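You operate a simulated robot arm through the tools that you are given. There is no shell and no other tool.

The job below is to be done with a simulated robot arm. You get a single attempt, and the scene is never put back.

JOB
Pour 500 ML of clear juice from the tall bottle into the green jug.
Fine: light box on first; stop at the jug's 500 ML line, the deposit stays in the bottle; bottle back, jug left on the mat, light off after the pour. Set down upright: tall bottle, green jug.

The check looks at the end state, three seconds after you hand in, the way a careful person would. Anything else that was tipped, shoved, dropped, spilled or broken makes it a failure.

ROBOT AND FRAMES
A 7-joint arm with a two-finger parallel gripper, fixed in place. Base frame: the origin is on the floor under the middle of its stand, x ahead of it, y to its left, z up; the work surface is at about z = 88. Readings come in cm, degrees, newtons and seconds.
It reaches about 124.7 cm from its shoulder. Its first joint turns from -132.0 to 132.0 degrees. Payload 3.91 kg.
Tool frame: the origin (TCP) lies between the finger pads and is the grasp point; the fingertips stand 3 cm ahead of it; z points along the fingers, y is the line along which they close. Largest opening 11 cm; finger width 2, thickness 1; the body of the gripper, 4.8 by 11.2 cm, starts 5.5 cm behind the TCP.
Orientation is that of the tool frame in the base frame, as a unit quaternion [w, x, y, z]. With the fingers straight down and closing along the base's y, the tool's x points along the base's -x, its y along +y and its z along -z.

CONTROLS
- The arm moves only by the tool send_rows. Its argument "targets" is a list of rows, each a list of 3 entries, a list of its own where there are three numbers: the shift along the tool's x, y, z in cm, then the turn, a rotation vector about the tool's x, y, z in degrees, then the opening, from 0 (shut) to 1 (fully open). In form: [[[x, y, z], [wx, wy, wz], claw], ...]. A call has 1 to 20 rows; each row is the pose to reach, as a shift and turn from the pose commanded when the call began, along the tool's axes at that moment. Each row takes 0.2 s and may step no farther than 5 cm and 8.6 degrees from the row before; otherwise, or with a gripper value out of range, the whole call is refused. A pose out of reach is approached as far as the arm can. The call stops where the force on the tool passes 40 N (or 10 N more than at its start, if that is more) or the arm is blocked; 0.2 s more then pass. Each finger travels about 10.8 cm/s and halts on what it meets, pressing with about 33 N; the grip force reading is that of the motor and also rises with nothing between the fingers. The clock runs only during rows and for 0.2 s after the last one: add rows that repeat a pose to give the fingers time. It gives the time, the measured TCP pose, the force on the tool (base axes), the opening and the grip force at its end, in the units of the frame above (readings bear some noise), with the torque about the TCP (base axes, N m) and any sound that the robot's microphone picked up.
- Cameras (640 x 400 px; columns grow to the right, rows downward): "scene" is fixed at [5.26, -49.88, 170.63]; the picture's right is [0.74, -0.67, 0.00], its down [-0.24, -0.27, -0.93] and it looks along [0.62, 0.69, -0.36] (base axes); focal length 375 px, centre (320, 200). "wrist" rides on the gripper at [7.2, 1.7, -10.3] in the tool frame; the picture's right is [-0.23, 0.97, 0.00], its down [-0.76, -0.18, -0.62] and it looks along [-0.61, -0.14, 0.78] (tool axes); focal length 222 px, centre (320, 200). There is no depth. A picture from a camera that has moved, and an enlarged one, comes with that camera's place and axes in the base frame and with its lens.
- capture(camera): a new picture of that camera. The clock stands still meanwhile.
- enlarge(camera, box): a new picture of the part [left, top, right, bottom] of that camera's present view, enlarged. The clock stands still meanwhile.
- finish_job(): hands the job in; it is judged then, once.

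Places have to be worked out from the pictures, the camera data and where the tool is seen. Open the gripper and draw the arm clear of the work before you hand the job in, unless the task says otherwise.

The tools are called by a JSON object that holds its "api" and its "payload". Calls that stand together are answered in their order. send_rows: Moves the arm, as the interface text tells. Its arguments: {"type":"object","properties":{"targets":{"type":"array","items":{"type":"array"}}},"required":["targets"]} The other tools are called the same way: capture (camera) takes a picture; enlarge (camera, box) takes an enlarged picture of a part of a camera's view; finish_job () hands the job in.

At the start:

```text
clock: 0.0
position: [62.91, 37.09, 139.66]
tcp_rot: [0.001, 0.0, 1.0, 0.0]
wrist_force: [0.0, 0.6, 0.0]
torque: [-0.02, 0.0, -0.01]
gripper_width: 11.02
finger_force: 0.1
```

scene: 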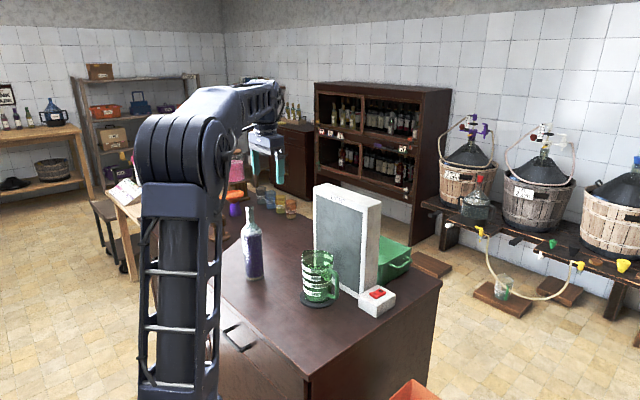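
wrist: 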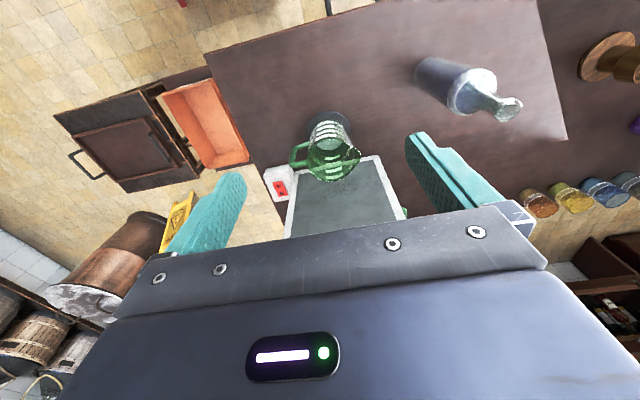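

I'll start by looking closely at the bottle, the jug, the light box and the switch before moving anything.

{"api": "enlarge", "payload": {"camera": "scene", "box": [200, 170, 440, 340]}}

{"api": "enlarge", "payload": {"camera": "scene", "box": [290, 230, 410, 320]}}

{"api": "enlarge", "payload": {"camera": "scene", "box": [215, 195, 295, 295]}}

{"api": "enlarge", "payload": {"camera": "wrist", "box": [240, 20, 560, 220]}}

```text
2.35 times, centred on (320, 255) of scene
camera zoom: at [5.26, -49.88, 170.63], right [0.74, -0.67, 0.0], down [-0.24, -0.27, -0.93], along [0.62, 0.69, -0.36], focal length 882 px, centre (320, 71)
```

zoom: 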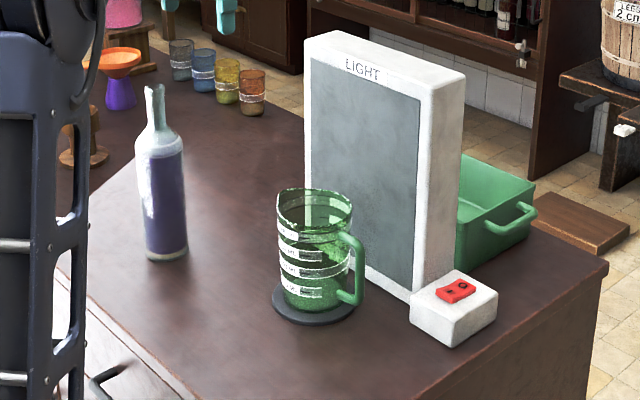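

```text
4.44 times, centred on (350, 275) of scene
camera zoom: at [5.26, -49.88, 170.63], right [0.74, -0.67, 0.0], down [-0.24, -0.27, -0.93], along [0.62, 0.69, -0.36], focal length 1665 px, centre (187, -133)
```

zoom: 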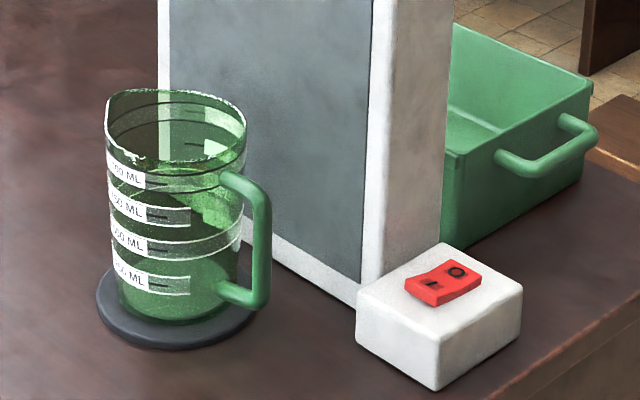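

```text
4.00 times, centred on (255, 245) of scene
camera zoom: at [5.26, -49.88, 170.63], right [0.74, -0.67, 0.0], down [-0.24, -0.27, -0.93], along [0.62, 0.69, -0.36], focal length 1499 px, centre (580, 20)
```

zoom: 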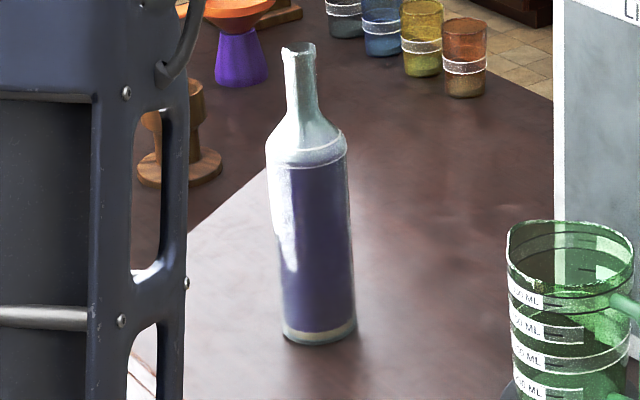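

```text
2.00 times, centred on (400, 120) of wrist
camera zoom: at [55.6, 38.81, 149.97], right [0.23, 0.97, 0.0], down [0.76, -0.18, 0.62], along [0.61, -0.14, -0.78], focal length 444 px, centre (160, 360)
```

zoom: 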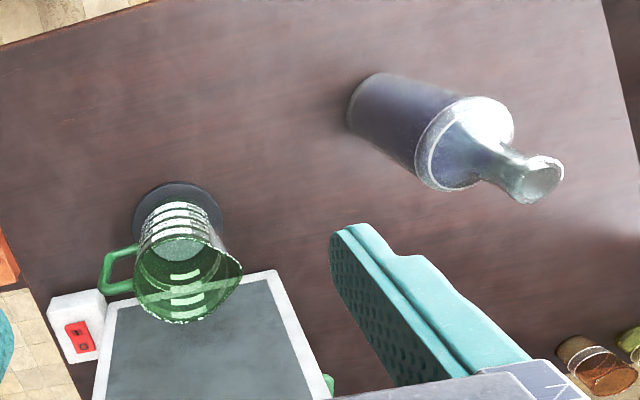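

The bottle stands near (70.5, 60.7), about 30 cm tall and 7.5 cm wide. The jug is on its mat near (80, 34.5) with the light panel behind it, and the switch is near (92.6, 17.6). I'll zoom in further on the switch markings and the jug's scale.

{"api": "enlarge", "payload": {"camera": "scene", "box": [355, 280, 400, 322]}}

{"api": "enlarge", "payload": {"camera": "scene", "box": [295, 245, 345, 312]}}

{"api": "enlarge", "payload": {"camera": "scene", "box": [235, 200, 275, 286]}}

{"api": "enlarge", "payload": {"camera": "wrist", "box": [250, 100, 370, 220]}}

```text
9.52 times, centred on (378, 301) of scene
camera zoom: at [5.26, -49.88, 170.63], right [0.74, -0.67, 0.0], down [-0.24, -0.27, -0.93], along [0.62, 0.69, -0.36], focal length 3569 px, centre (-228, -762)
```

zoom: 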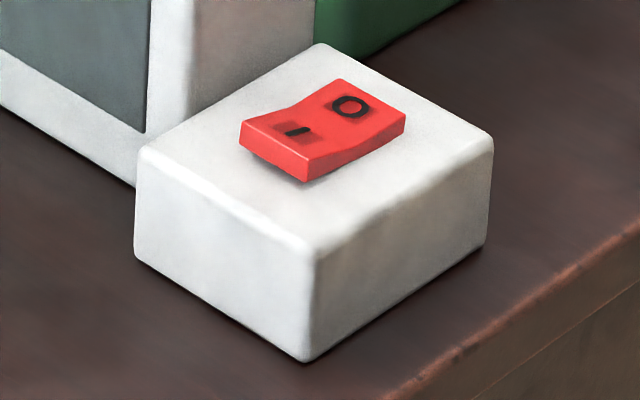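

```text
5.97 times, centred on (320, 278) of scene
camera zoom: at [5.26, -49.88, 170.63], right [0.74, -0.67, 0.0], down [-0.24, -0.27, -0.93], along [0.62, 0.69, -0.36], focal length 2237 px, centre (320, -269)
```

zoom: 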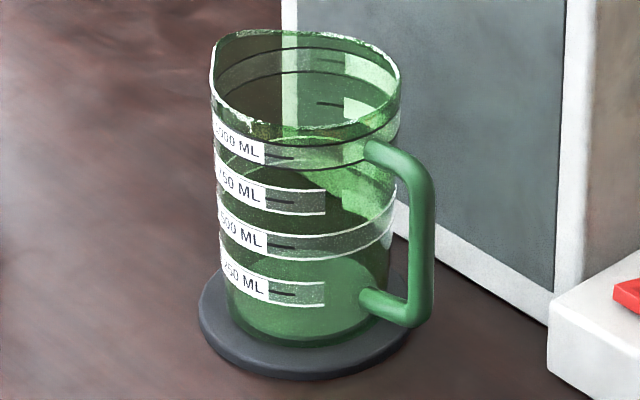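

```text
4.65 times, centred on (255, 243) of scene
camera zoom: at [5.26, -49.88, 170.63], right [0.74, -0.67, 0.0], down [-0.24, -0.27, -0.93], along [0.62, 0.69, -0.36], focal length 1743 px, centre (622, 0)
```

zoom: 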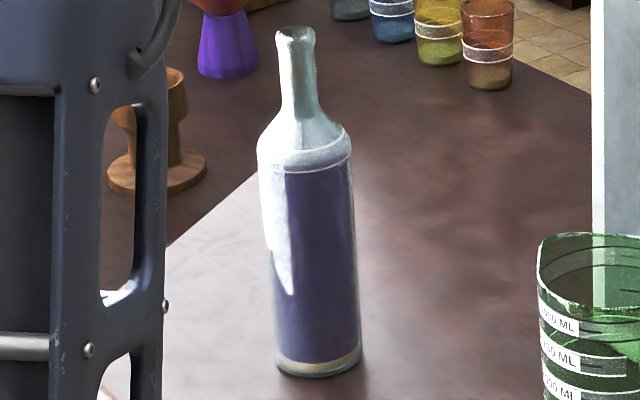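

```text
3.33 times, centred on (310, 160) of wrist
camera zoom: at [55.6, 38.81, 149.97], right [0.23, 0.97, 0.0], down [0.76, -0.18, 0.62], along [0.61, -0.14, -0.78], focal length 740 px, centre (353, 333)
```

zoom: 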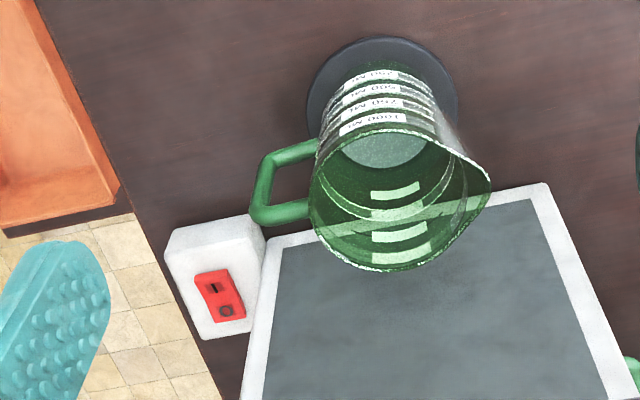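

The jug's marks are 250, 500, 750 and 1000 ML, so 500 is the second from the bottom. On the rocker, I is the raised end nearer the robot, at about (91.2, 17.5), and O is pressed. I'll move high over the switch with the fingers shut, turning the wrist so the wide gripper body stays clear of the light box.

{"api": "send_rows", "payload": {"targets": [[[-2.58, -1.78, 0], [0, 0, -8.18], 0], [[-5.16, -3.56, 0], [0, 0, -16.36], 0], [[-7.75, -5.35, 0], [0, 0, -24.55], 0], [[-10.33, -7.13, 0], [0, 0, -32.73], 0], [[-12.91, -8.91, 0], [0, 0, -40.91], 0], [[-15.49, -10.69, 0], [0, 0, -49.09], 0], [[-18.07, -12.47, 0], [0, 0, -57.27], 0], [[-20.65, -14.25, 0], [0, 0, -65.45], 0], [[-23.24, -16.04, 0], [0, 0, -73.64], 0], [[-25.82, -17.82, 0], [0, 0, -81.82], 0], [[-28.4, -19.6, 0], [0, 0, -90], 0], [[-28.4, -19.6, 0], [0, 0, -90], 0]]}}

```text
clock: 2.6
position: [91.4, 17.44, 139.67]
tcp_rot: [0.0, 0.707, -0.707, 0.0]
wrist_force: [0.1, 0.7, 0.2]
torque: [-0.03, -0.02, 0.0]
gripper_width: 0.0
finger_force: 33.1
```

The tool is at (91.4, 17.4, 139.7), turned as planned. I'll check the alignment over the switch from both cameras.

{"api": "capture", "payload": {"camera": "wrist"}}

{"api": "capture", "payload": {"camera": "scene"}}

```text
taken
camera wrist: at [89.57, 10.21, 150.04], right [-0.97, 0.23, 0.0], down [0.18, 0.76, 0.62], along [0.14, 0.61, -0.78], focal length 222 px, centre (320, 200)
```

wrist: 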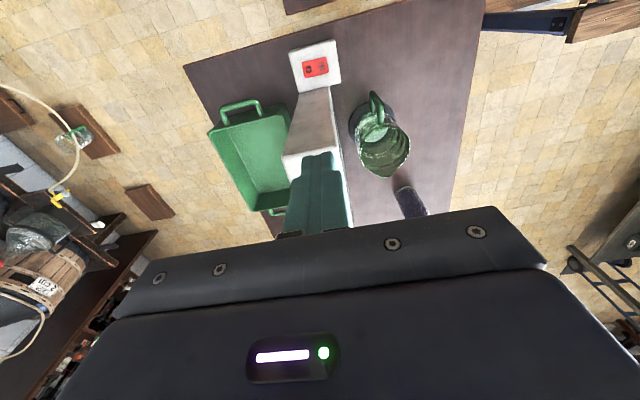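

```text
taken
```

scene: 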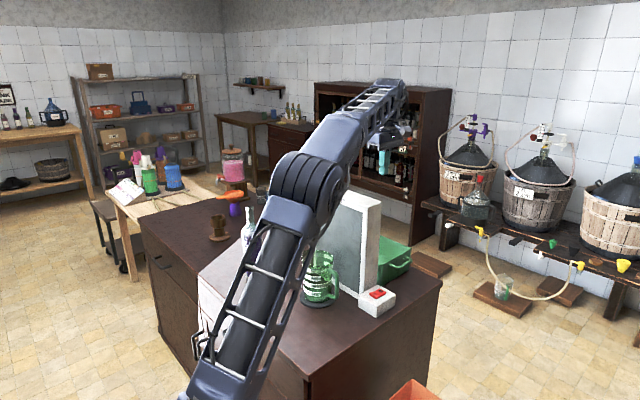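

From here the rocker's centre works out near (92.3, 17.7). I'll enlarge to separate the I end from the O end.

{"api": "enlarge", "payload": {"camera": "wrist", "box": [270, 30, 430, 190]}}

{"api": "enlarge", "payload": {"camera": "wrist", "box": [290, 40, 346, 95]}}

```text
2.50 times, centred on (350, 110) of wrist
camera zoom: at [89.57, 10.21, 150.04], right [-0.97, 0.23, 0.0], down [0.18, 0.76, 0.62], along [0.14, 0.61, -0.78], focal length 555 px, centre (245, 425)
```

zoom: 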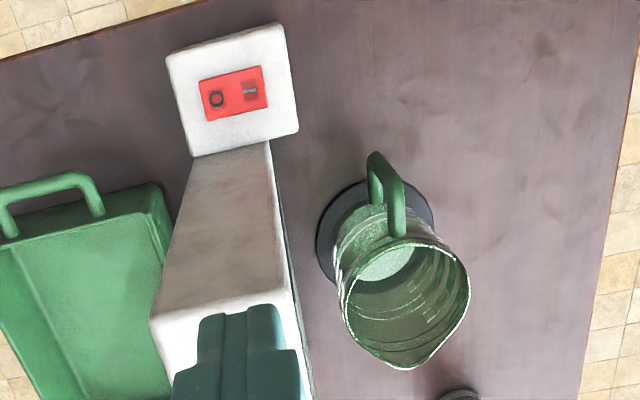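

```text
7.27 times, centred on (318, 68) of wrist
camera zoom: at [89.57, 10.21, 150.04], right [-0.97, 0.23, 0.0], down [0.18, 0.76, 0.62], along [0.14, 0.61, -0.78], focal length 1615 px, centre (334, 1164)
```

zoom: 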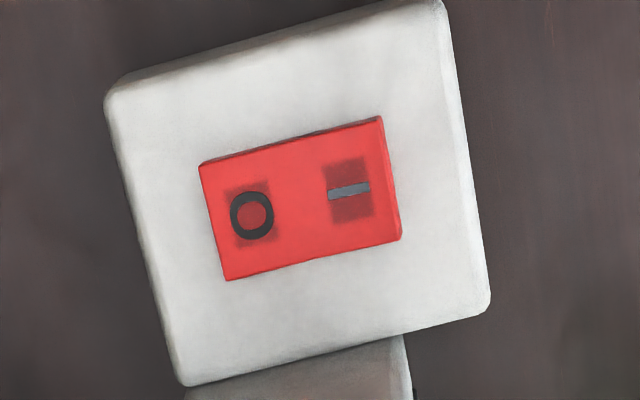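

The I mark works out at about (90.9, 17.6) with its top near z 93.6. I'll descend to just above it with the shut fingertips.

{"api": "send_rows", "payload": {"targets": [[[-0.15, 0.4, 4.6], [0, 0, 0], 0], [[-0.15, 0.4, 9.2], [0, 0, 0], 0], [[-0.15, 0.4, 13.8], [0, 0, 0], 0], [[-0.15, 0.4, 18.4], [0, 0, 0], 0], [[-0.15, 0.4, 23.0], [0, 0, 0], 0], [[-0.15, 0.4, 27.6], [0, 0, 0], 0], [[-0.15, 0.4, 32.2], [0, 0, 0], 0], [[-0.15, 0.4, 36.8], [0, 0, 0], 0], [[-0.15, 0.4, 40.6], [0, 0, 0], 0], [[-0.15, 0.4, 40.6], [0, 0, 0], 0]]}}

{"api": "enlarge", "payload": {"camera": "scene", "box": [320, 220, 430, 330]}}

{"api": "capture", "payload": {"camera": "wrist"}}

```text
clock: 3.8
position: [91.12, 17.69, 119.12]
tcp_rot: [0.007, -0.707, 0.707, -0.002]
wrist_force: [2.5, 0.3, 11.2]
torque: [0.39, 0.29, -0.11]
gripper_width: 0.0
finger_force: 33.0
stopped in row 5: the force on the tool passed its limit at 88 N (the readings are from after the stop); the commanded pose is now the measured one
```

```text
3.64 times, centred on (375, 275) of scene
camera zoom: at [5.26, -49.88, 170.63], right [0.74, -0.67, 0.0], down [-0.24, -0.27, -0.93], along [0.62, 0.69, -0.36], focal length 1363 px, centre (120, -73)
```

zoom: 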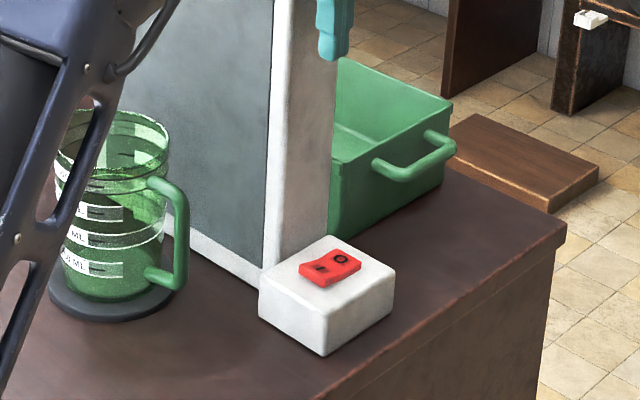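

```text
taken
camera wrist: at [89.19, 10.43, 129.33], right [-0.97, 0.23, -0.01], down [0.17, 0.76, 0.63], along [0.15, 0.61, -0.78], focal length 222 px, centre (320, 200)
```

wrist: 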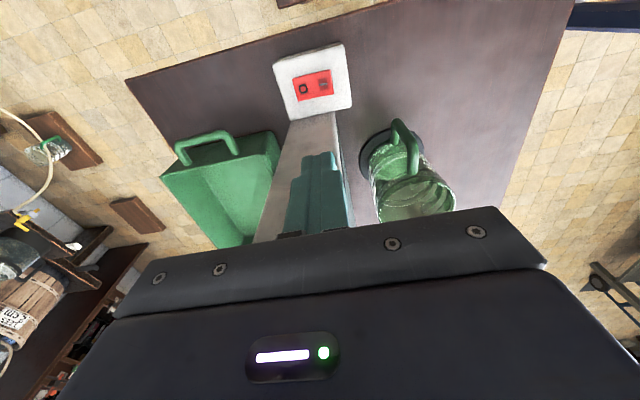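

The move stopped at z 119 with an 88 N spike, so something touched well above the switch. I'll look at the whole scene before any other move.

{"api": "capture", "payload": {"camera": "scene"}}

{"api": "enlarge", "payload": {"camera": "scene", "box": [290, 120, 450, 260]}}

{"api": "enlarge", "payload": {"camera": "wrist", "box": [240, 30, 480, 250]}}

```text
taken
```

scene: 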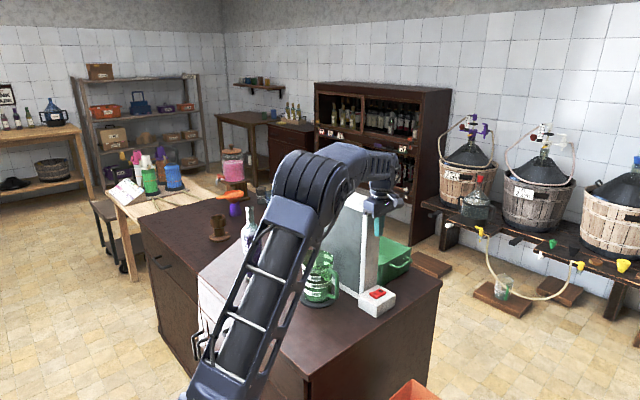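

```text
2.86 times, centred on (370, 190) of scene
camera zoom: at [5.26, -49.88, 170.63], right [0.74, -0.67, 0.0], down [-0.24, -0.27, -0.93], along [0.62, 0.69, -0.36], focal length 1071 px, centre (177, 229)
```

zoom: 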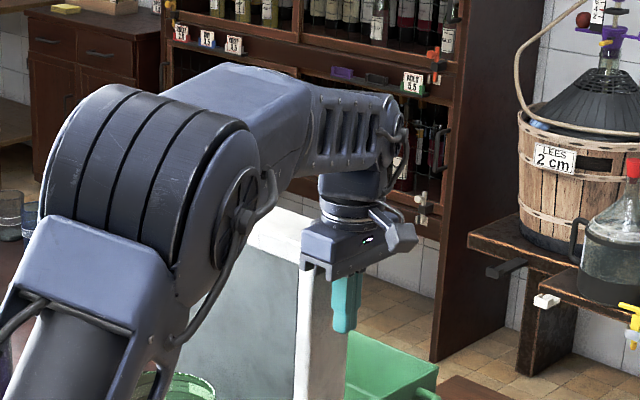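

```text
1.82 times, centred on (360, 140) of wrist
camera zoom: at [89.19, 10.43, 129.33], right [-0.97, 0.23, -0.01], down [0.17, 0.76, 0.63], along [0.15, 0.61, -0.78], focal length 404 px, centre (247, 309)
```

zoom: 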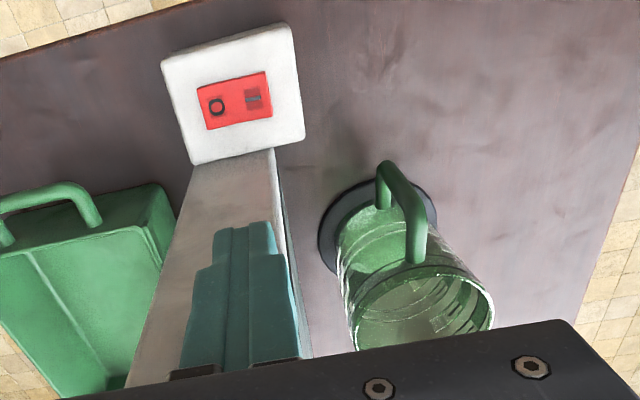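

The torque suggests the gripper body came down on the top corner of the light box. Both cameras put that corner near (90, 22, 124.8), closer to the switch than I first estimated, and the box doesn't appear to have moved. I'll lift off, back away in -y, and tilt the gripper 25° so its body leans away from the box while the fingertips reach the switch.

{"api": "send_rows", "payload": {"targets": [[[0, 0, -3], [0, 0, 0], 0], [[0, 0, -6], [0, 0, 0], 0], [[3.6, 0.1, -6], [0, 0, 0], 0], [[7.2, 0.1, -6], [0, -8.3, 0], 0], [[10.8, 0.1, -6], [0, -16.6, 0], 0], [[14.2, 0.1, -6], [0, -25, 0], 0], [[14.2, 0.1, -6], [0, -25, 0], 0]]}}

{"api": "capture", "payload": {"camera": "scene"}}

{"api": "capture", "payload": {"camera": "wrist"}}

```text
clock: 5.4
position: [91.05, 3.29, 125.18]
tcp_rot: [-0.161, 0.69, -0.69, -0.15]
wrist_force: [-0.7, -0.3, 0.0]
torque: [-0.01, -0.03, -0.01]
gripper_width: 0.0
finger_force: 33.2
```

```text
taken
```

scene: 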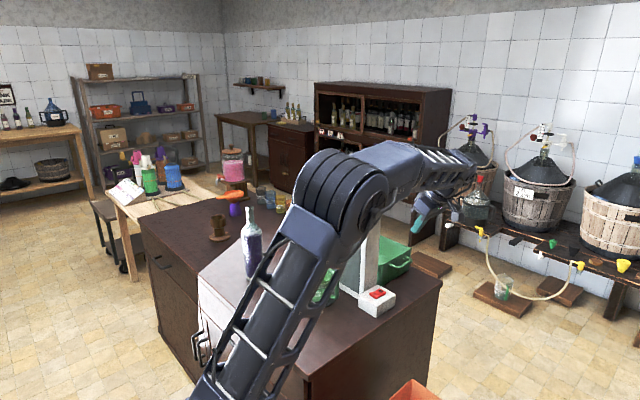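

```text
taken
camera wrist: at [89.12, -7.61, 131.36], right [-0.97, 0.21, 0.09], down [0.17, 0.42, 0.89], along [0.15, 0.88, -0.44], focal length 222 px, centre (320, 200)
```

wrist: 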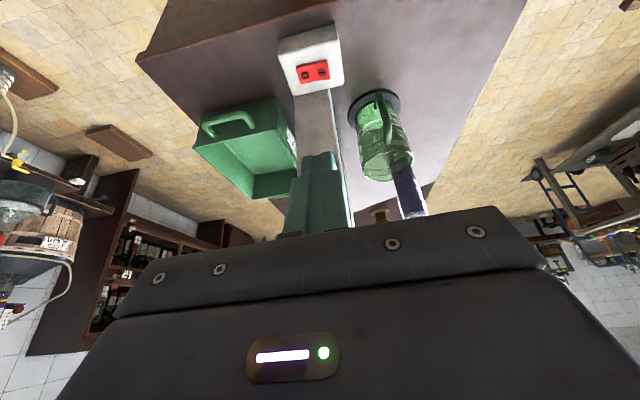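

The tool is clear and tilted away from the light box. I'll advance along the finger axis to about 2 cm short of the I end and check.

{"api": "send_rows", "payload": {"targets": [[[0, 0.1, 4.5], [0, 0, 0], 0], [[0, 0.2, 9], [0, 0, 0], 0], [[0, 0.25, 13.5], [0, 0, 0], 0], [[0, 0.3, 18], [0, 0, 0], 0], [[0, 0.4, 22.5], [0, 0, 0], 0], [[0, 0.45, 26.5], [0, 0, 0], 0], [[0, 0.5, 29.3], [0, 0, 0], 0], [[0, 0.5, 29.3], [0, 0, 0], 0]]}}

{"api": "enlarge", "payload": {"camera": "scene", "box": [330, 230, 430, 330]}}

{"api": "capture", "payload": {"camera": "wrist"}}

```text
clock: 7.2
position: [91.0, 15.87, 98.03]
tcp_rot: [-0.159, 0.691, -0.689, -0.15]
wrist_force: [-0.4, 0.9, 0.2]
torque: [0.0, -0.01, 0.01]
gripper_width: 0.02
finger_force: 32.6
```

```text
4.00 times, centred on (380, 280) of scene
camera zoom: at [5.26, -49.88, 170.63], right [0.74, -0.67, 0.0], down [-0.24, -0.27, -0.93], along [0.62, 0.69, -0.36], focal length 1499 px, centre (80, -120)
```

zoom: 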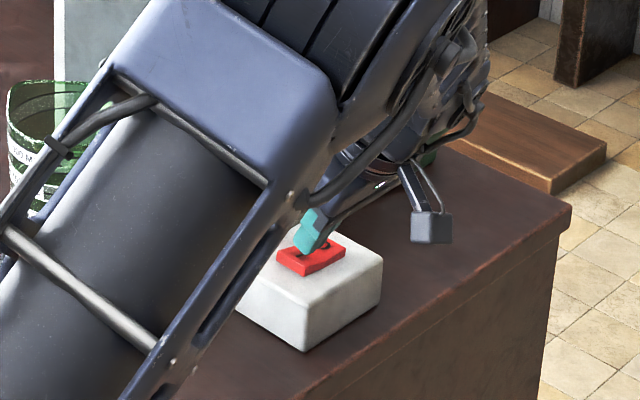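

```text
taken
camera wrist: at [89.04, 4.8, 104.29], right [-0.97, 0.21, 0.08], down [0.17, 0.42, 0.89], along [0.15, 0.88, -0.45], focal length 222 px, centre (320, 200)
```

wrist: 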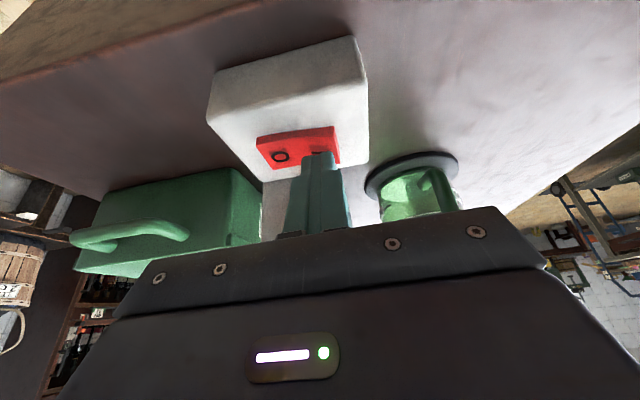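

The fingertips appear to sit just above the I end of the rocker. I'll check the wrist view up close before pressing.

{"api": "enlarge", "payload": {"camera": "wrist", "box": [230, 100, 370, 200]}}

{"api": "enlarge", "payload": {"camera": "scene", "box": [365, 270, 405, 310]}}

```text
4.00 times, centred on (300, 150) of wrist
camera zoom: at [89.04, 4.8, 104.29], right [-0.97, 0.21, 0.08], down [0.17, 0.42, 0.89], along [0.15, 0.88, -0.45], focal length 888 px, centre (400, 400)
```

zoom: 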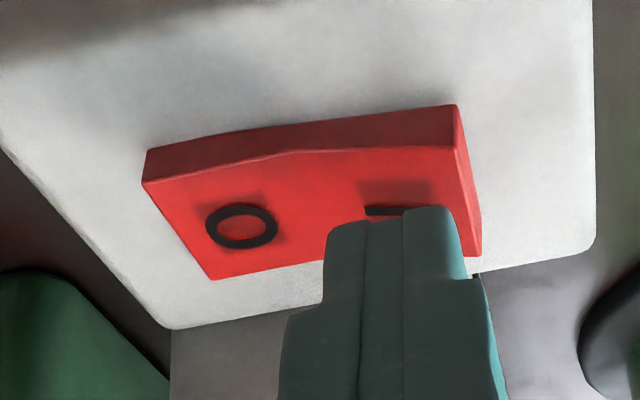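

```text
10.00 times, centred on (385, 290) of scene
camera zoom: at [5.26, -49.88, 170.63], right [0.74, -0.67, 0.0], down [-0.24, -0.27, -0.93], along [0.62, 0.69, -0.36], focal length 3747 px, centre (-330, -700)
```

zoom: 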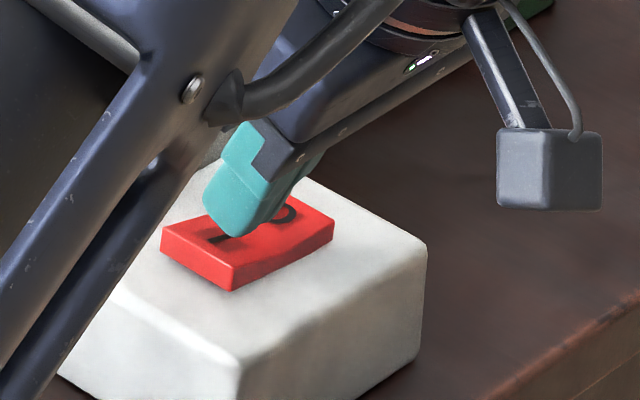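

The shut fingertips are over the I mark, about 1.5 cm above it. I'll nudge toward the I end and press straight down in small steps.

{"api": "send_rows", "payload": {"targets": [[[0.2, 0.3, 0.45], [0, 0, 0], 0], [[0.4, 0.3, 0.9], [0, 0, 0], 0], [[0.55, 0.3, 1.18], [0, 0, 0], 0], [[0.68, 0.3, 1.45], [0, 0, 0], 0], [[0.76, 0.3, 1.63], [0, 0, 0], 0]]}}

{"api": "enlarge", "payload": {"camera": "wrist", "box": [230, 100, 370, 200]}}

{"api": "capture", "payload": {"camera": "scene"}}

```text
clock: 8.4
position: [90.47, 16.01, 97.06]
tcp_rot: [-0.162, 0.69, -0.689, -0.149]
wrist_force: [-16.3, -5.8, 15.1]
torque: [-0.12, 0.34, 0.02]
gripper_width: 0.0
finger_force: 32.4
stopped in row 5: the force on the tool passed its limit at 44 N (the readings are from after the stop); the commanded pose is now the measured one
```

```text
4.00 times, centred on (300, 150) of wrist
camera zoom: at [88.63, 5.05, 103.19], right [-0.98, 0.21, 0.08], down [0.16, 0.42, 0.89], along [0.15, 0.88, -0.44], focal length 888 px, centre (400, 400)
```

zoom: 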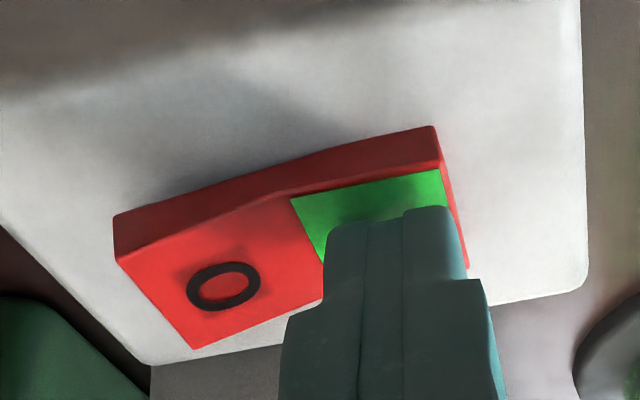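

```text
taken
```

scene: 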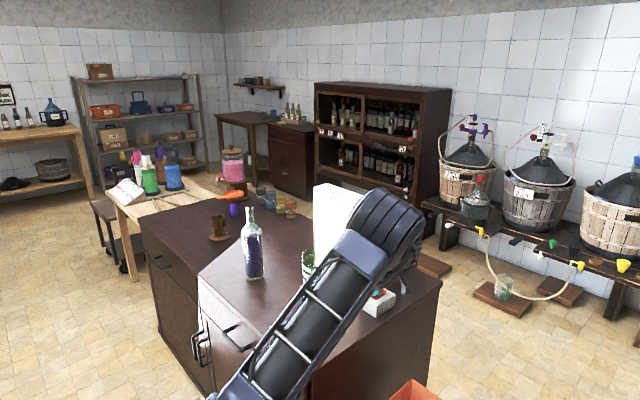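

The I end is pressed and shows green, and the light panel is glowing white. I'll lift off and back out along the same path.

{"api": "send_rows", "payload": {"targets": [[[-0.42, 0, -0.9], [0, 0, 0], 0], [[-0.84, 0, -1.8], [0, 0, 0], 0], [[-0.84, 0, -6], [0, 0, 0], 0], [[-0.84, 0, -10.5], [0, 0, 0], 0], [[-0.84, 0, -15], [0, 0, 0], 0], [[-0.84, 0, -19.5], [0, 0, 0], 0], [[-0.84, 0, -24], [0, 0, 0], 0], [[-0.84, 0, -28], [0, 0, 0], 0], [[-0.84, 0, -32], [0, 0, 0], 0], [[-0.84, 0, -32], [0, 0, 0], 0]]}}

{"api": "capture", "payload": {"camera": "scene"}}

{"api": "enlarge", "payload": {"camera": "scene", "box": [290, 170, 430, 330]}}

{"api": "capture", "payload": {"camera": "wrist"}}

```text
clock: 10.6
position: [90.06, 2.96, 126.23]
tcp_rot: [-0.162, 0.691, -0.689, -0.151]
wrist_force: [0.3, 0.2, -0.1]
torque: [-0.02, -0.01, 0.02]
gripper_width: 0.0
finger_force: 33.2
```

```text
taken
```

scene: 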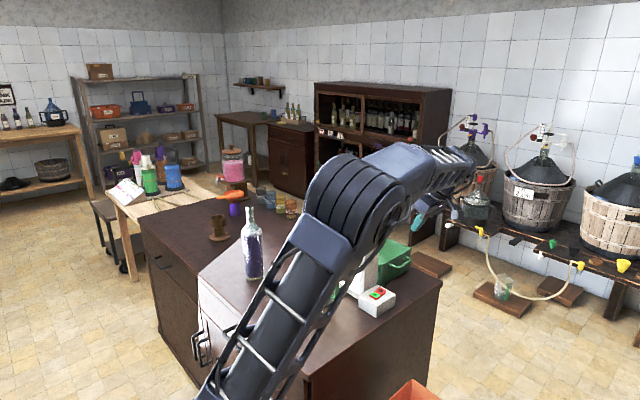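

```text
2.50 times, centred on (360, 250) of scene
camera zoom: at [5.26, -49.88, 170.63], right [0.74, -0.67, 0.0], down [-0.24, -0.27, -0.93], along [0.62, 0.69, -0.36], focal length 937 px, centre (220, 75)
```

zoom: 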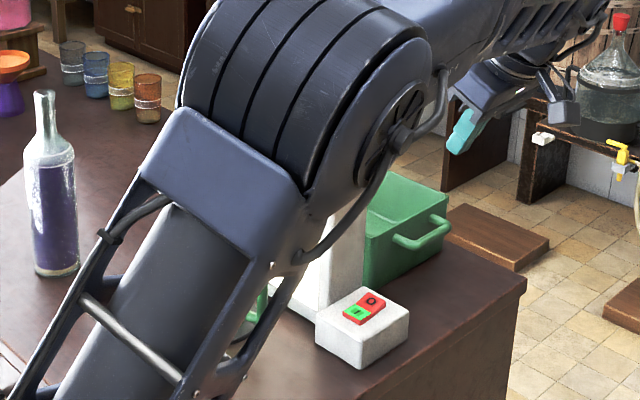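

```text
taken
camera wrist: at [88.1, -7.97, 132.32], right [-0.97, 0.21, 0.08], down [0.16, 0.42, 0.89], along [0.15, 0.88, -0.44], focal length 222 px, centre (320, 200)
```

wrist: 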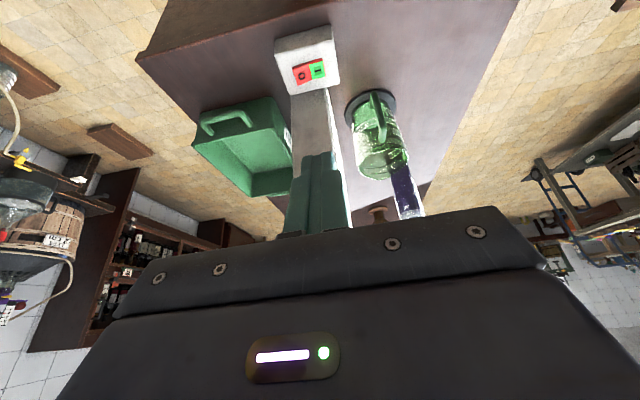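

The light is on and the switch shows green. Next I'll bring the arm back over the table to its starting area with the gripper level, away from the light box.

{"api": "send_rows", "payload": {"targets": [[[-3.67, 2.72, 0.17], [0, 2.5, 0], 0], [[-7.34, 5.44, 0.34], [0, 5, 0], 0], [[-11.01, 8.16, 0.51], [0, 7.5, 0], 0], [[-14.68, 10.88, 0.68], [0, 10, 0], 0], [[-18.35, 13.6, 0.85], [0, 12.5, 0], 0], [[-22.02, 16.32, 1.02], [0, 15, 0], 0], [[-25.69, 19.04, 1.19], [0, 17.5, 0], 0], [[-29.36, 21.76, 1.36], [0, 20, 0], 0], [[-33.03, 24.48, 1.53], [0, 22.5, 0], 0], [[-36.7, 27.2, 1.7], [0, 25, 0], 0], [[-36.7, 27.2, 1.7], [0, 25, 0], 0]]}}

```text
clock: 13.0
position: [62.66, 37.23, 139.82]
tcp_rot: [0.009, -0.707, 0.707, -0.003]
wrist_force: [0.3, 0.1, -0.1]
torque: [0.0, 0.05, -0.02]
gripper_width: 0.0
finger_force: 32.8
```

Back over the free table. I'll undo the wrist turn, open the fingers, and see the bottle from here.

{"api": "send_rows", "payload": {"targets": [[[0, 0, 0], [0, 0, 8.2], 0.2], [[0, 0, 0], [0, 0, 16.4], 0.4], [[0, 0, 0], [0, 0, 24.6], 0.6], [[0, 0, 0], [0, 0, 32.8], 0.8], [[0, 0, 0], [0, 0, 41], 1], [[0, 0, 0], [0, 0, 49.2], 1], [[0, 0, 0], [0, 0, 57.4], 1], [[0, 0, 0], [0, 0, 65.6], 1], [[0, 0, 0], [0, 0, 73.8], 1], [[0, 0, 0], [0, 0, 82], 1], [[0, 0, 0], [0, 0, 90], 1], [[0, 0, 0], [0, 0, 90], 1]]}}

{"api": "capture", "payload": {"camera": "scene"}}

{"api": "capture", "payload": {"camera": "wrist"}}

{"api": "enlarge", "payload": {"camera": "scene", "box": [215, 180, 375, 310]}}

```text
clock: 15.6
position: [62.85, 36.98, 139.92]
tcp_rot: [0.009, 0.002, 1.0, 0.003]
wrist_force: [0.1, 0.7, 0.5]
torque: [0.0, 0.03, -0.01]
gripper_width: 11.01
finger_force: 0.1
```

```text
taken
```

scene: 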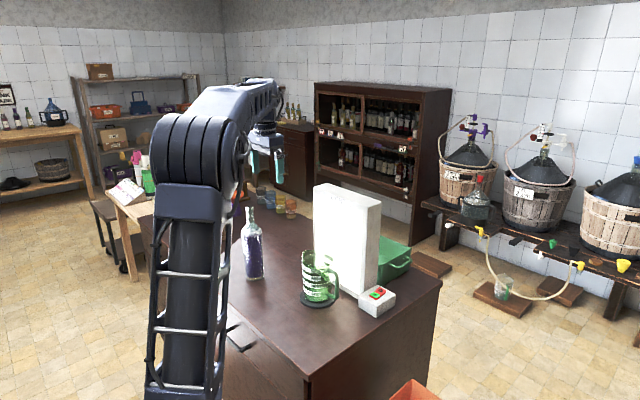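

```text
taken
camera wrist: at [55.27, 38.68, 150.15], right [0.23, 0.97, 0.01], down [0.75, -0.18, 0.63], along [0.62, -0.14, -0.77], focal length 222 px, centre (320, 200)
```

wrist: 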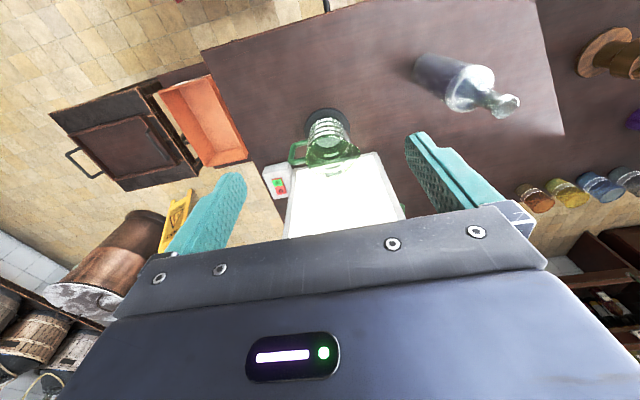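

```text
3.08 times, centred on (295, 245) of scene
camera zoom: at [5.26, -49.88, 170.63], right [0.74, -0.67, 0.0], down [-0.24, -0.27, -0.93], along [0.62, 0.69, -0.36], focal length 1153 px, centre (397, 62)
```

zoom: 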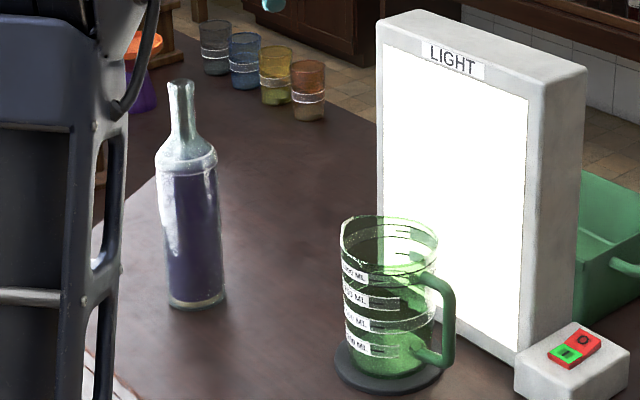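

The light box is where it was and everything else looks undisturbed. I'll measure the bottle from the wrist camera more precisely.

{"api": "enlarge", "payload": {"camera": "wrist", "box": [400, 30, 540, 140]}}

{"api": "enlarge", "payload": {"camera": "scene", "box": [230, 200, 280, 286]}}

{"api": "enlarge", "payload": {"camera": "wrist", "box": [270, 90, 400, 190]}}

```text
3.64 times, centred on (470, 85) of wrist
camera zoom: at [55.27, 38.68, 150.15], right [0.23, 0.97, 0.01], down [0.75, -0.18, 0.63], along [0.62, -0.14, -0.77], focal length 808 px, centre (-226, 618)
```

zoom: 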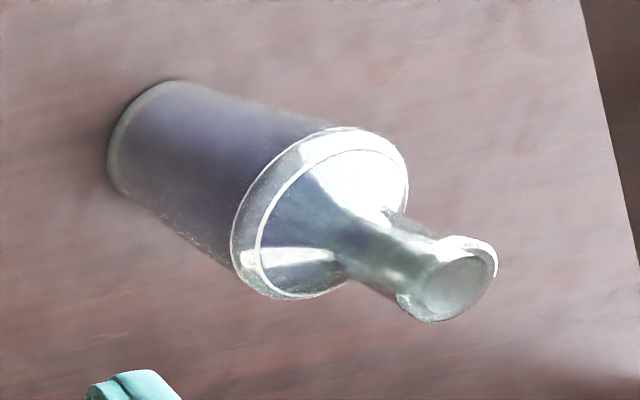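

```text
4.65 times, centred on (255, 243) of scene
camera zoom: at [5.26, -49.88, 170.63], right [0.74, -0.67, 0.0], down [-0.24, -0.27, -0.93], along [0.62, 0.69, -0.36], focal length 1743 px, centre (622, 0)
```

zoom: 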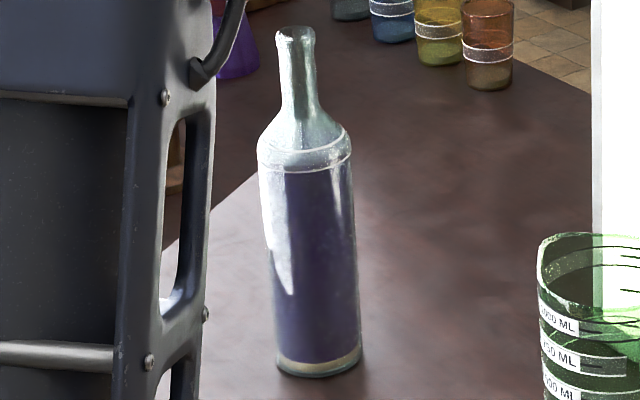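

```text
4.00 times, centred on (335, 140) of wrist
camera zoom: at [55.27, 38.68, 150.15], right [0.23, 0.97, 0.01], down [0.75, -0.18, 0.63], along [0.62, -0.14, -0.77], focal length 888 px, centre (260, 440)
```

zoom: 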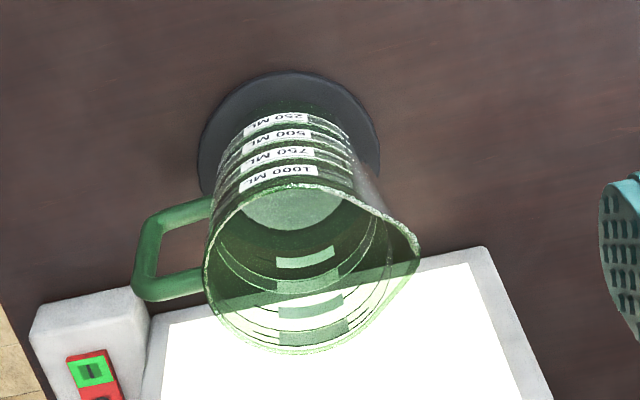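

With refined camera angles, both views now agree: bottle axis at about (71.1, 62.2), mouth at z 118.7, jug centre at about (80.3, 35.5), rim at z 104.7, spout toward +y. I'll pitch the gripper to horizontal, pointing +x, on the robot's side of the bottle and above its height.

{"api": "send_rows", "payload": {"targets": [[[1.1, 2.29, 1.35], [0, -8.09, 0], 1], [[2.2, 4.58, 2.7], [0, -16.18, 0], 1], [[3.3, 6.87, 4.05], [0, -24.27, 0], 1], [[4.4, 9.16, 5.4], [0, -32.36, 0], 1], [[5.5, 11.45, 6.75], [0, -40.45, 0], 1], [[6.6, 13.74, 8.1], [0, -48.54, 0], 1], [[7.7, 16.03, 9.45], [0, -56.63, 0], 1], [[8.8, 18.32, 10.8], [0, -64.72, 0], 1], [[9.9, 20.61, 12.15], [0, -72.81, 0], 1], [[11.0, 22.9, 13.5], [0, -80.9, 0], 1], [[12.1, 25.2, 14.9], [0, -89, 0], 1], [[12.1, 25.2, 14.9], [0, -89, 0], 1]]}}

{"api": "capture", "payload": {"camera": "scene"}}

{"api": "capture", "payload": {"camera": "wrist"}}

```text
clock: 18.2
position: [50.98, 62.4, 125.27]
tcp_rot: [0.708, 0.002, 0.707, 0.003]
wrist_force: [0.2, 0.6, -0.3]
torque: [-0.01, 0.04, 0.01]
gripper_width: 10.97
finger_force: 0.1
```

```text
taken
```

scene: 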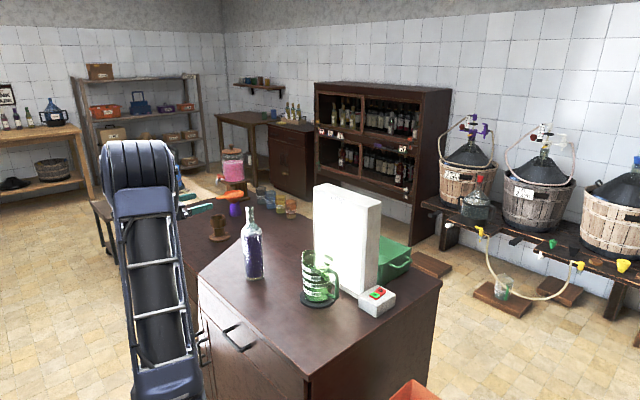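

```text
taken
camera wrist: at [40.52, 64.06, 117.95], right [0.0, 0.97, 0.23], down [-0.62, -0.18, 0.76], along [0.78, -0.15, 0.61], focal length 222 px, centre (320, 200)
```

wrist: 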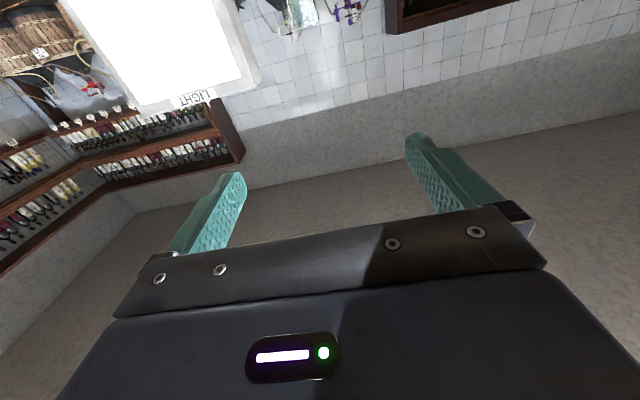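

The gripper is level, pointing +x, with the bottle clear ahead. The table edge is near x 56, so I can lower here safely to the grasp height, z about 102.5, and then look.

{"api": "send_rows", "payload": {"targets": [[[4.6, -0.1, 0], [0, 0, 0], 1], [[9.2, -0.2, 0], [0, 0, 0], 1], [[13.8, -0.2, 0], [0, 0, 0], 1], [[18.4, -0.2, 0], [0, 0, 0], 1], [[22.8, -0.2, 0], [0, 0, 0], 1], [[22.8, -0.2, 0], [0, 0, 0], 1]]}}

{"api": "capture", "payload": {"camera": "scene"}}

{"api": "capture", "payload": {"camera": "wrist"}}

```text
clock: 19.6
position: [50.8, 62.35, 102.53]
tcp_rot: [0.707, 0.003, 0.707, 0.001]
wrist_force: [-0.2, 0.6, 0.8]
torque: [0.03, 0.0, 0.05]
gripper_width: 11.0
finger_force: 0.1
```

```text
taken
```

scene: 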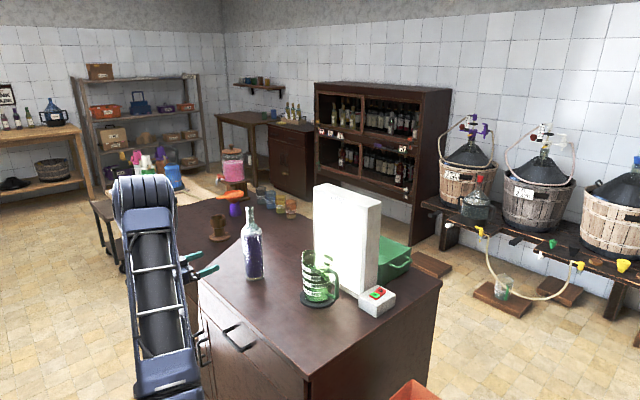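

```text
taken
camera wrist: at [40.44, 64.08, 95.18], right [0.0, 0.97, 0.23], down [-0.62, -0.18, 0.76], along [0.78, -0.15, 0.61], focal length 222 px, centre (320, 200)
```

wrist: 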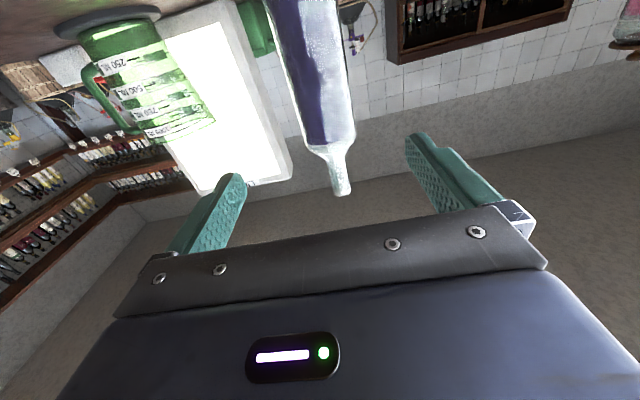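

The bottle axis projects to y ≈ 62.4, aligned with the fingers (62.35). I'll advance most of the way and check.

{"api": "send_rows", "payload": {"targets": [[[0, 0, 4], [0, 0, 0], 1], [[0, 0, 8], [0, 0, 0], 1], [[0, 0, 11], [0, 0, 0], 1], [[0, 0, 14], [0, 0, 0], 1], [[0, 0, 14], [0, 0, 0], 1]]}}

{"api": "capture", "payload": {"camera": "wrist"}}

{"api": "enlarge", "payload": {"camera": "scene", "box": [170, 190, 310, 300]}}

```text
clock: 20.8
position: [64.82, 62.17, 102.35]
tcp_rot: [0.707, 0.003, 0.707, 0.003]
wrist_force: [0.4, 0.6, -0.1]
torque: [-0.03, -0.03, -0.01]
gripper_width: 11.01
finger_force: 0.1
```

```text
taken
camera wrist: at [54.34, 63.9, 95.18], right [0.0, 0.97, 0.23], down [-0.62, -0.18, 0.76], along [0.78, -0.15, 0.61], focal length 222 px, centre (320, 200)
```

wrist: 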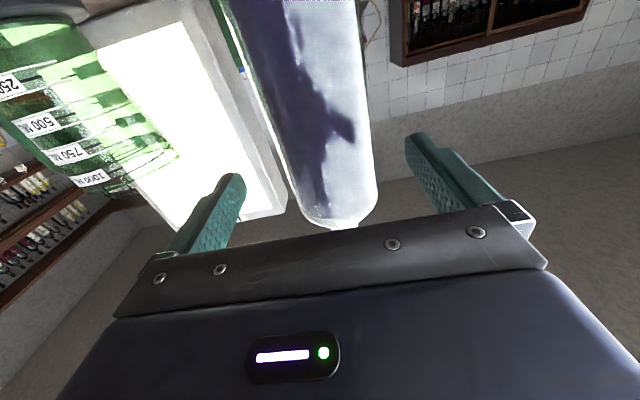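

```text
3.64 times, centred on (240, 245) of scene
camera zoom: at [5.26, -49.88, 170.63], right [0.74, -0.67, 0.0], down [-0.24, -0.27, -0.93], along [0.62, 0.69, -0.36], focal length 1363 px, centre (611, 36)
```

zoom: 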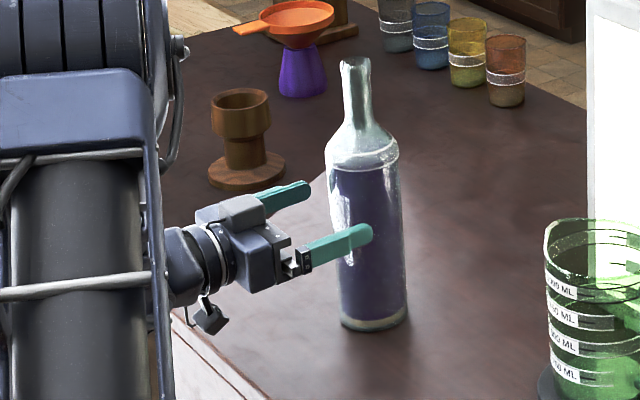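

The bottle sits between the fingers, about 0.4 cm toward +y of centre. I'll correct for that, advance the last 6.6 cm, and close gently.

{"api": "send_rows", "payload": {"targets": [[[0, 0.35, 2.2], [0, 0, 0], 1], [[0, 0.35, 4.4], [0, 0, 0], 1], [[0, 0.35, 6.6], [0, 0, 0], 1], [[0, 0.35, 6.6], [0, 0, 0], 1]]}}

{"api": "capture", "payload": {"camera": "wrist"}}

{"api": "enlarge", "payload": {"camera": "scene", "box": [200, 190, 300, 290]}}

```text
clock: 21.8
position: [71.48, 62.42, 102.12]
tcp_rot: [0.707, 0.003, 0.707, 0.002]
wrist_force: [0.2, -0.8, 0.1]
torque: [0.03, -0.02, 0.02]
gripper_width: 11.0
finger_force: 0.1
```

```text
taken
camera wrist: at [61.05, 64.18, 94.95], right [0.0, 0.97, 0.23], down [-0.62, -0.18, 0.76], along [0.78, -0.15, 0.61], focal length 222 px, centre (320, 200)
```

wrist: 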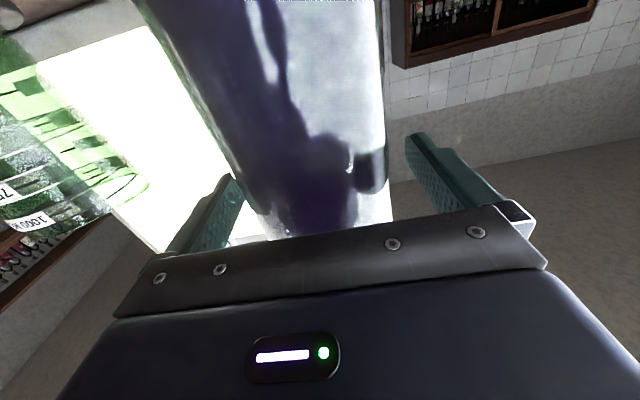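

```text
4.00 times, centred on (250, 240) of scene
camera zoom: at [5.26, -49.88, 170.63], right [0.74, -0.67, 0.0], down [-0.24, -0.27, -0.93], along [0.62, 0.69, -0.36], focal length 1499 px, centre (600, 40)
```

zoom: 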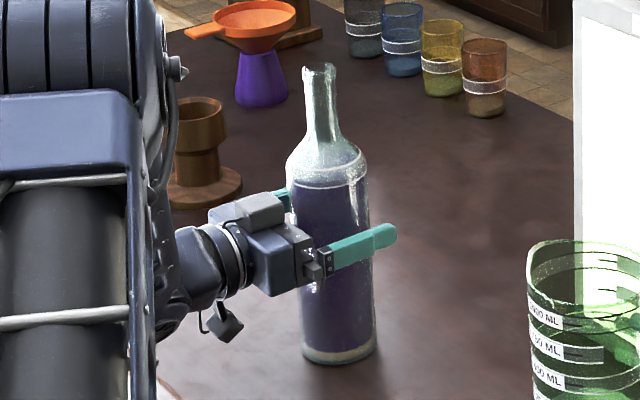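

The pads straddle the bottle at mid-upper body. I'll close the fingers gradually and hold.

{"api": "send_rows", "payload": {"targets": [[[0, 0, 0], [0, 0, 0], 0.9], [[0, 0, 0], [0, 0, 0], 0.8], [[0, 0, 0], [0, 0, 0], 0.74], [[0, 0, 0], [0, 0, 0], 0.7], [[0, 0, 0], [0, 0, 0], 0.66], [[0, 0, 0], [0, 0, 0], 0.62], [[0, 0, 0], [0, 0, 0], 0.5], [[0, 0, 0], [0, 0, 0], 0.4], [[0, 0, 0], [0, 0, 0], 0.3]]}}

{"api": "enlarge", "payload": {"camera": "scene", "box": [200, 190, 300, 290]}}

{"api": "capture", "payload": {"camera": "wrist"}}

```text
clock: 23.8
position: [71.53, 62.45, 102.18]
tcp_rot: [0.707, 0.002, 0.707, 0.003]
wrist_force: [-1.0, 1.7, 3.1]
torque: [-0.28, 0.08, 0.02]
gripper_width: 7.45
finger_force: 33.5
```

```text
4.00 times, centred on (250, 240) of scene
camera zoom: at [5.26, -49.88, 170.63], right [0.74, -0.67, 0.0], down [-0.24, -0.27, -0.93], along [0.62, 0.69, -0.36], focal length 1499 px, centre (600, 40)
```

zoom: 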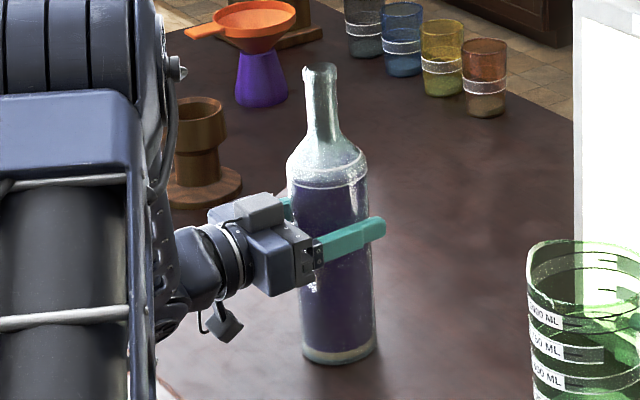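

```text
taken
camera wrist: at [61.01, 64.18, 94.96], right [0.0, 0.97, 0.23], down [-0.62, -0.18, 0.76], along [0.78, -0.15, 0.61], focal length 222 px, centre (320, 200)
```

wrist: 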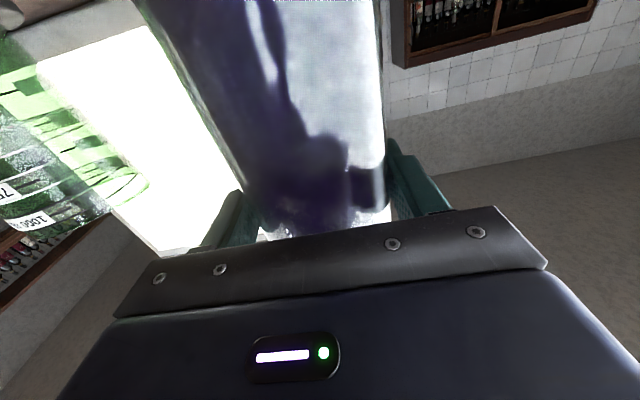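

The grip is firm at 7.45 cm. I'll lift the bottle slowly so the deposit isn't stirred up, then read its weight.

{"api": "send_rows", "payload": {"targets": [[[-0.2, 0, 0], [0, 0, 0], 0.3], [[-0.6, 0, 0], [0, 0, 0], 0.3], [[-1.2, 0, 0], [0, 0, 0], 0.3], [[-2.0, 0, 0], [0, 0, 0], 0.3], [[-2.9, 0, 0], [0, 0, 0], 0.3], [[-3.8, 0, 0], [0, 0, 0], 0.3], [[-4.7, 0, 0], [0, 0, 0], 0.3], [[-5.6, 0, 0], [0, 0, 0], 0.3], [[-6.5, 0, 0], [0, 0, 0], 0.3], [[-7.4, 0, 0], [0, 0, 0], 0.3], [[-8.3, 0, 0], [0, 0, 0], 0.3], [[-9.1, 0, 0], [0, 0, 0], 0.3], [[-9.7, 0, 0], [0, 0, 0], 0.3], [[-10.1, 0, 0], [0, 0, 0], 0.3], [[-10.3, 0, 0], [0, 0, 0], 0.3], [[-10.3, 0, 0], [0, 0, 0], 0.3], [[-10.3, 0, 0], [0, 0, 0], 0.3]]}}

{"api": "capture", "payload": {"camera": "scene"}}

{"api": "enlarge", "payload": {"camera": "scene", "box": [200, 170, 300, 270]}}

```text
clock: 27.4
position: [71.54, 62.47, 112.32]
tcp_rot: [0.707, 0.004, 0.708, 0.002]
wrist_force: [0.3, -0.9, -12.8]
torque: [-0.14, -0.02, -0.04]
gripper_width: 7.47
finger_force: 33.0
```

```text
taken
```

scene: 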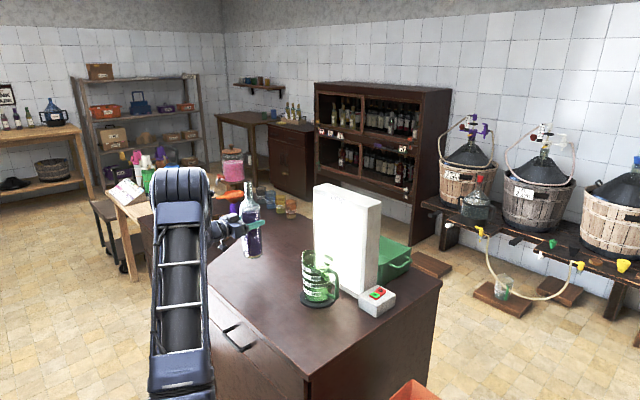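

```text
4.00 times, centred on (250, 220) of scene
camera zoom: at [5.26, -49.88, 170.63], right [0.74, -0.67, 0.0], down [-0.24, -0.27, -0.93], along [0.62, 0.69, -0.36], focal length 1499 px, centre (600, 120)
```

zoom: 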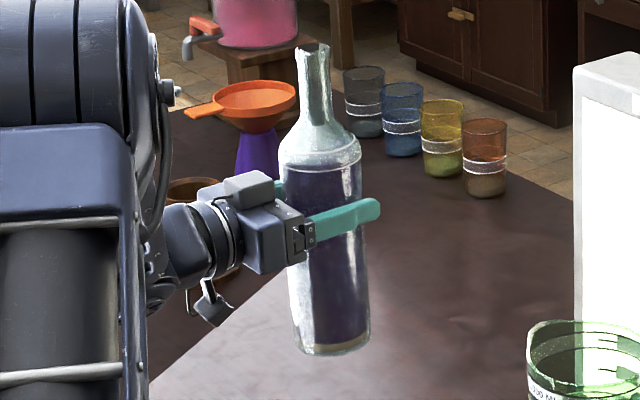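

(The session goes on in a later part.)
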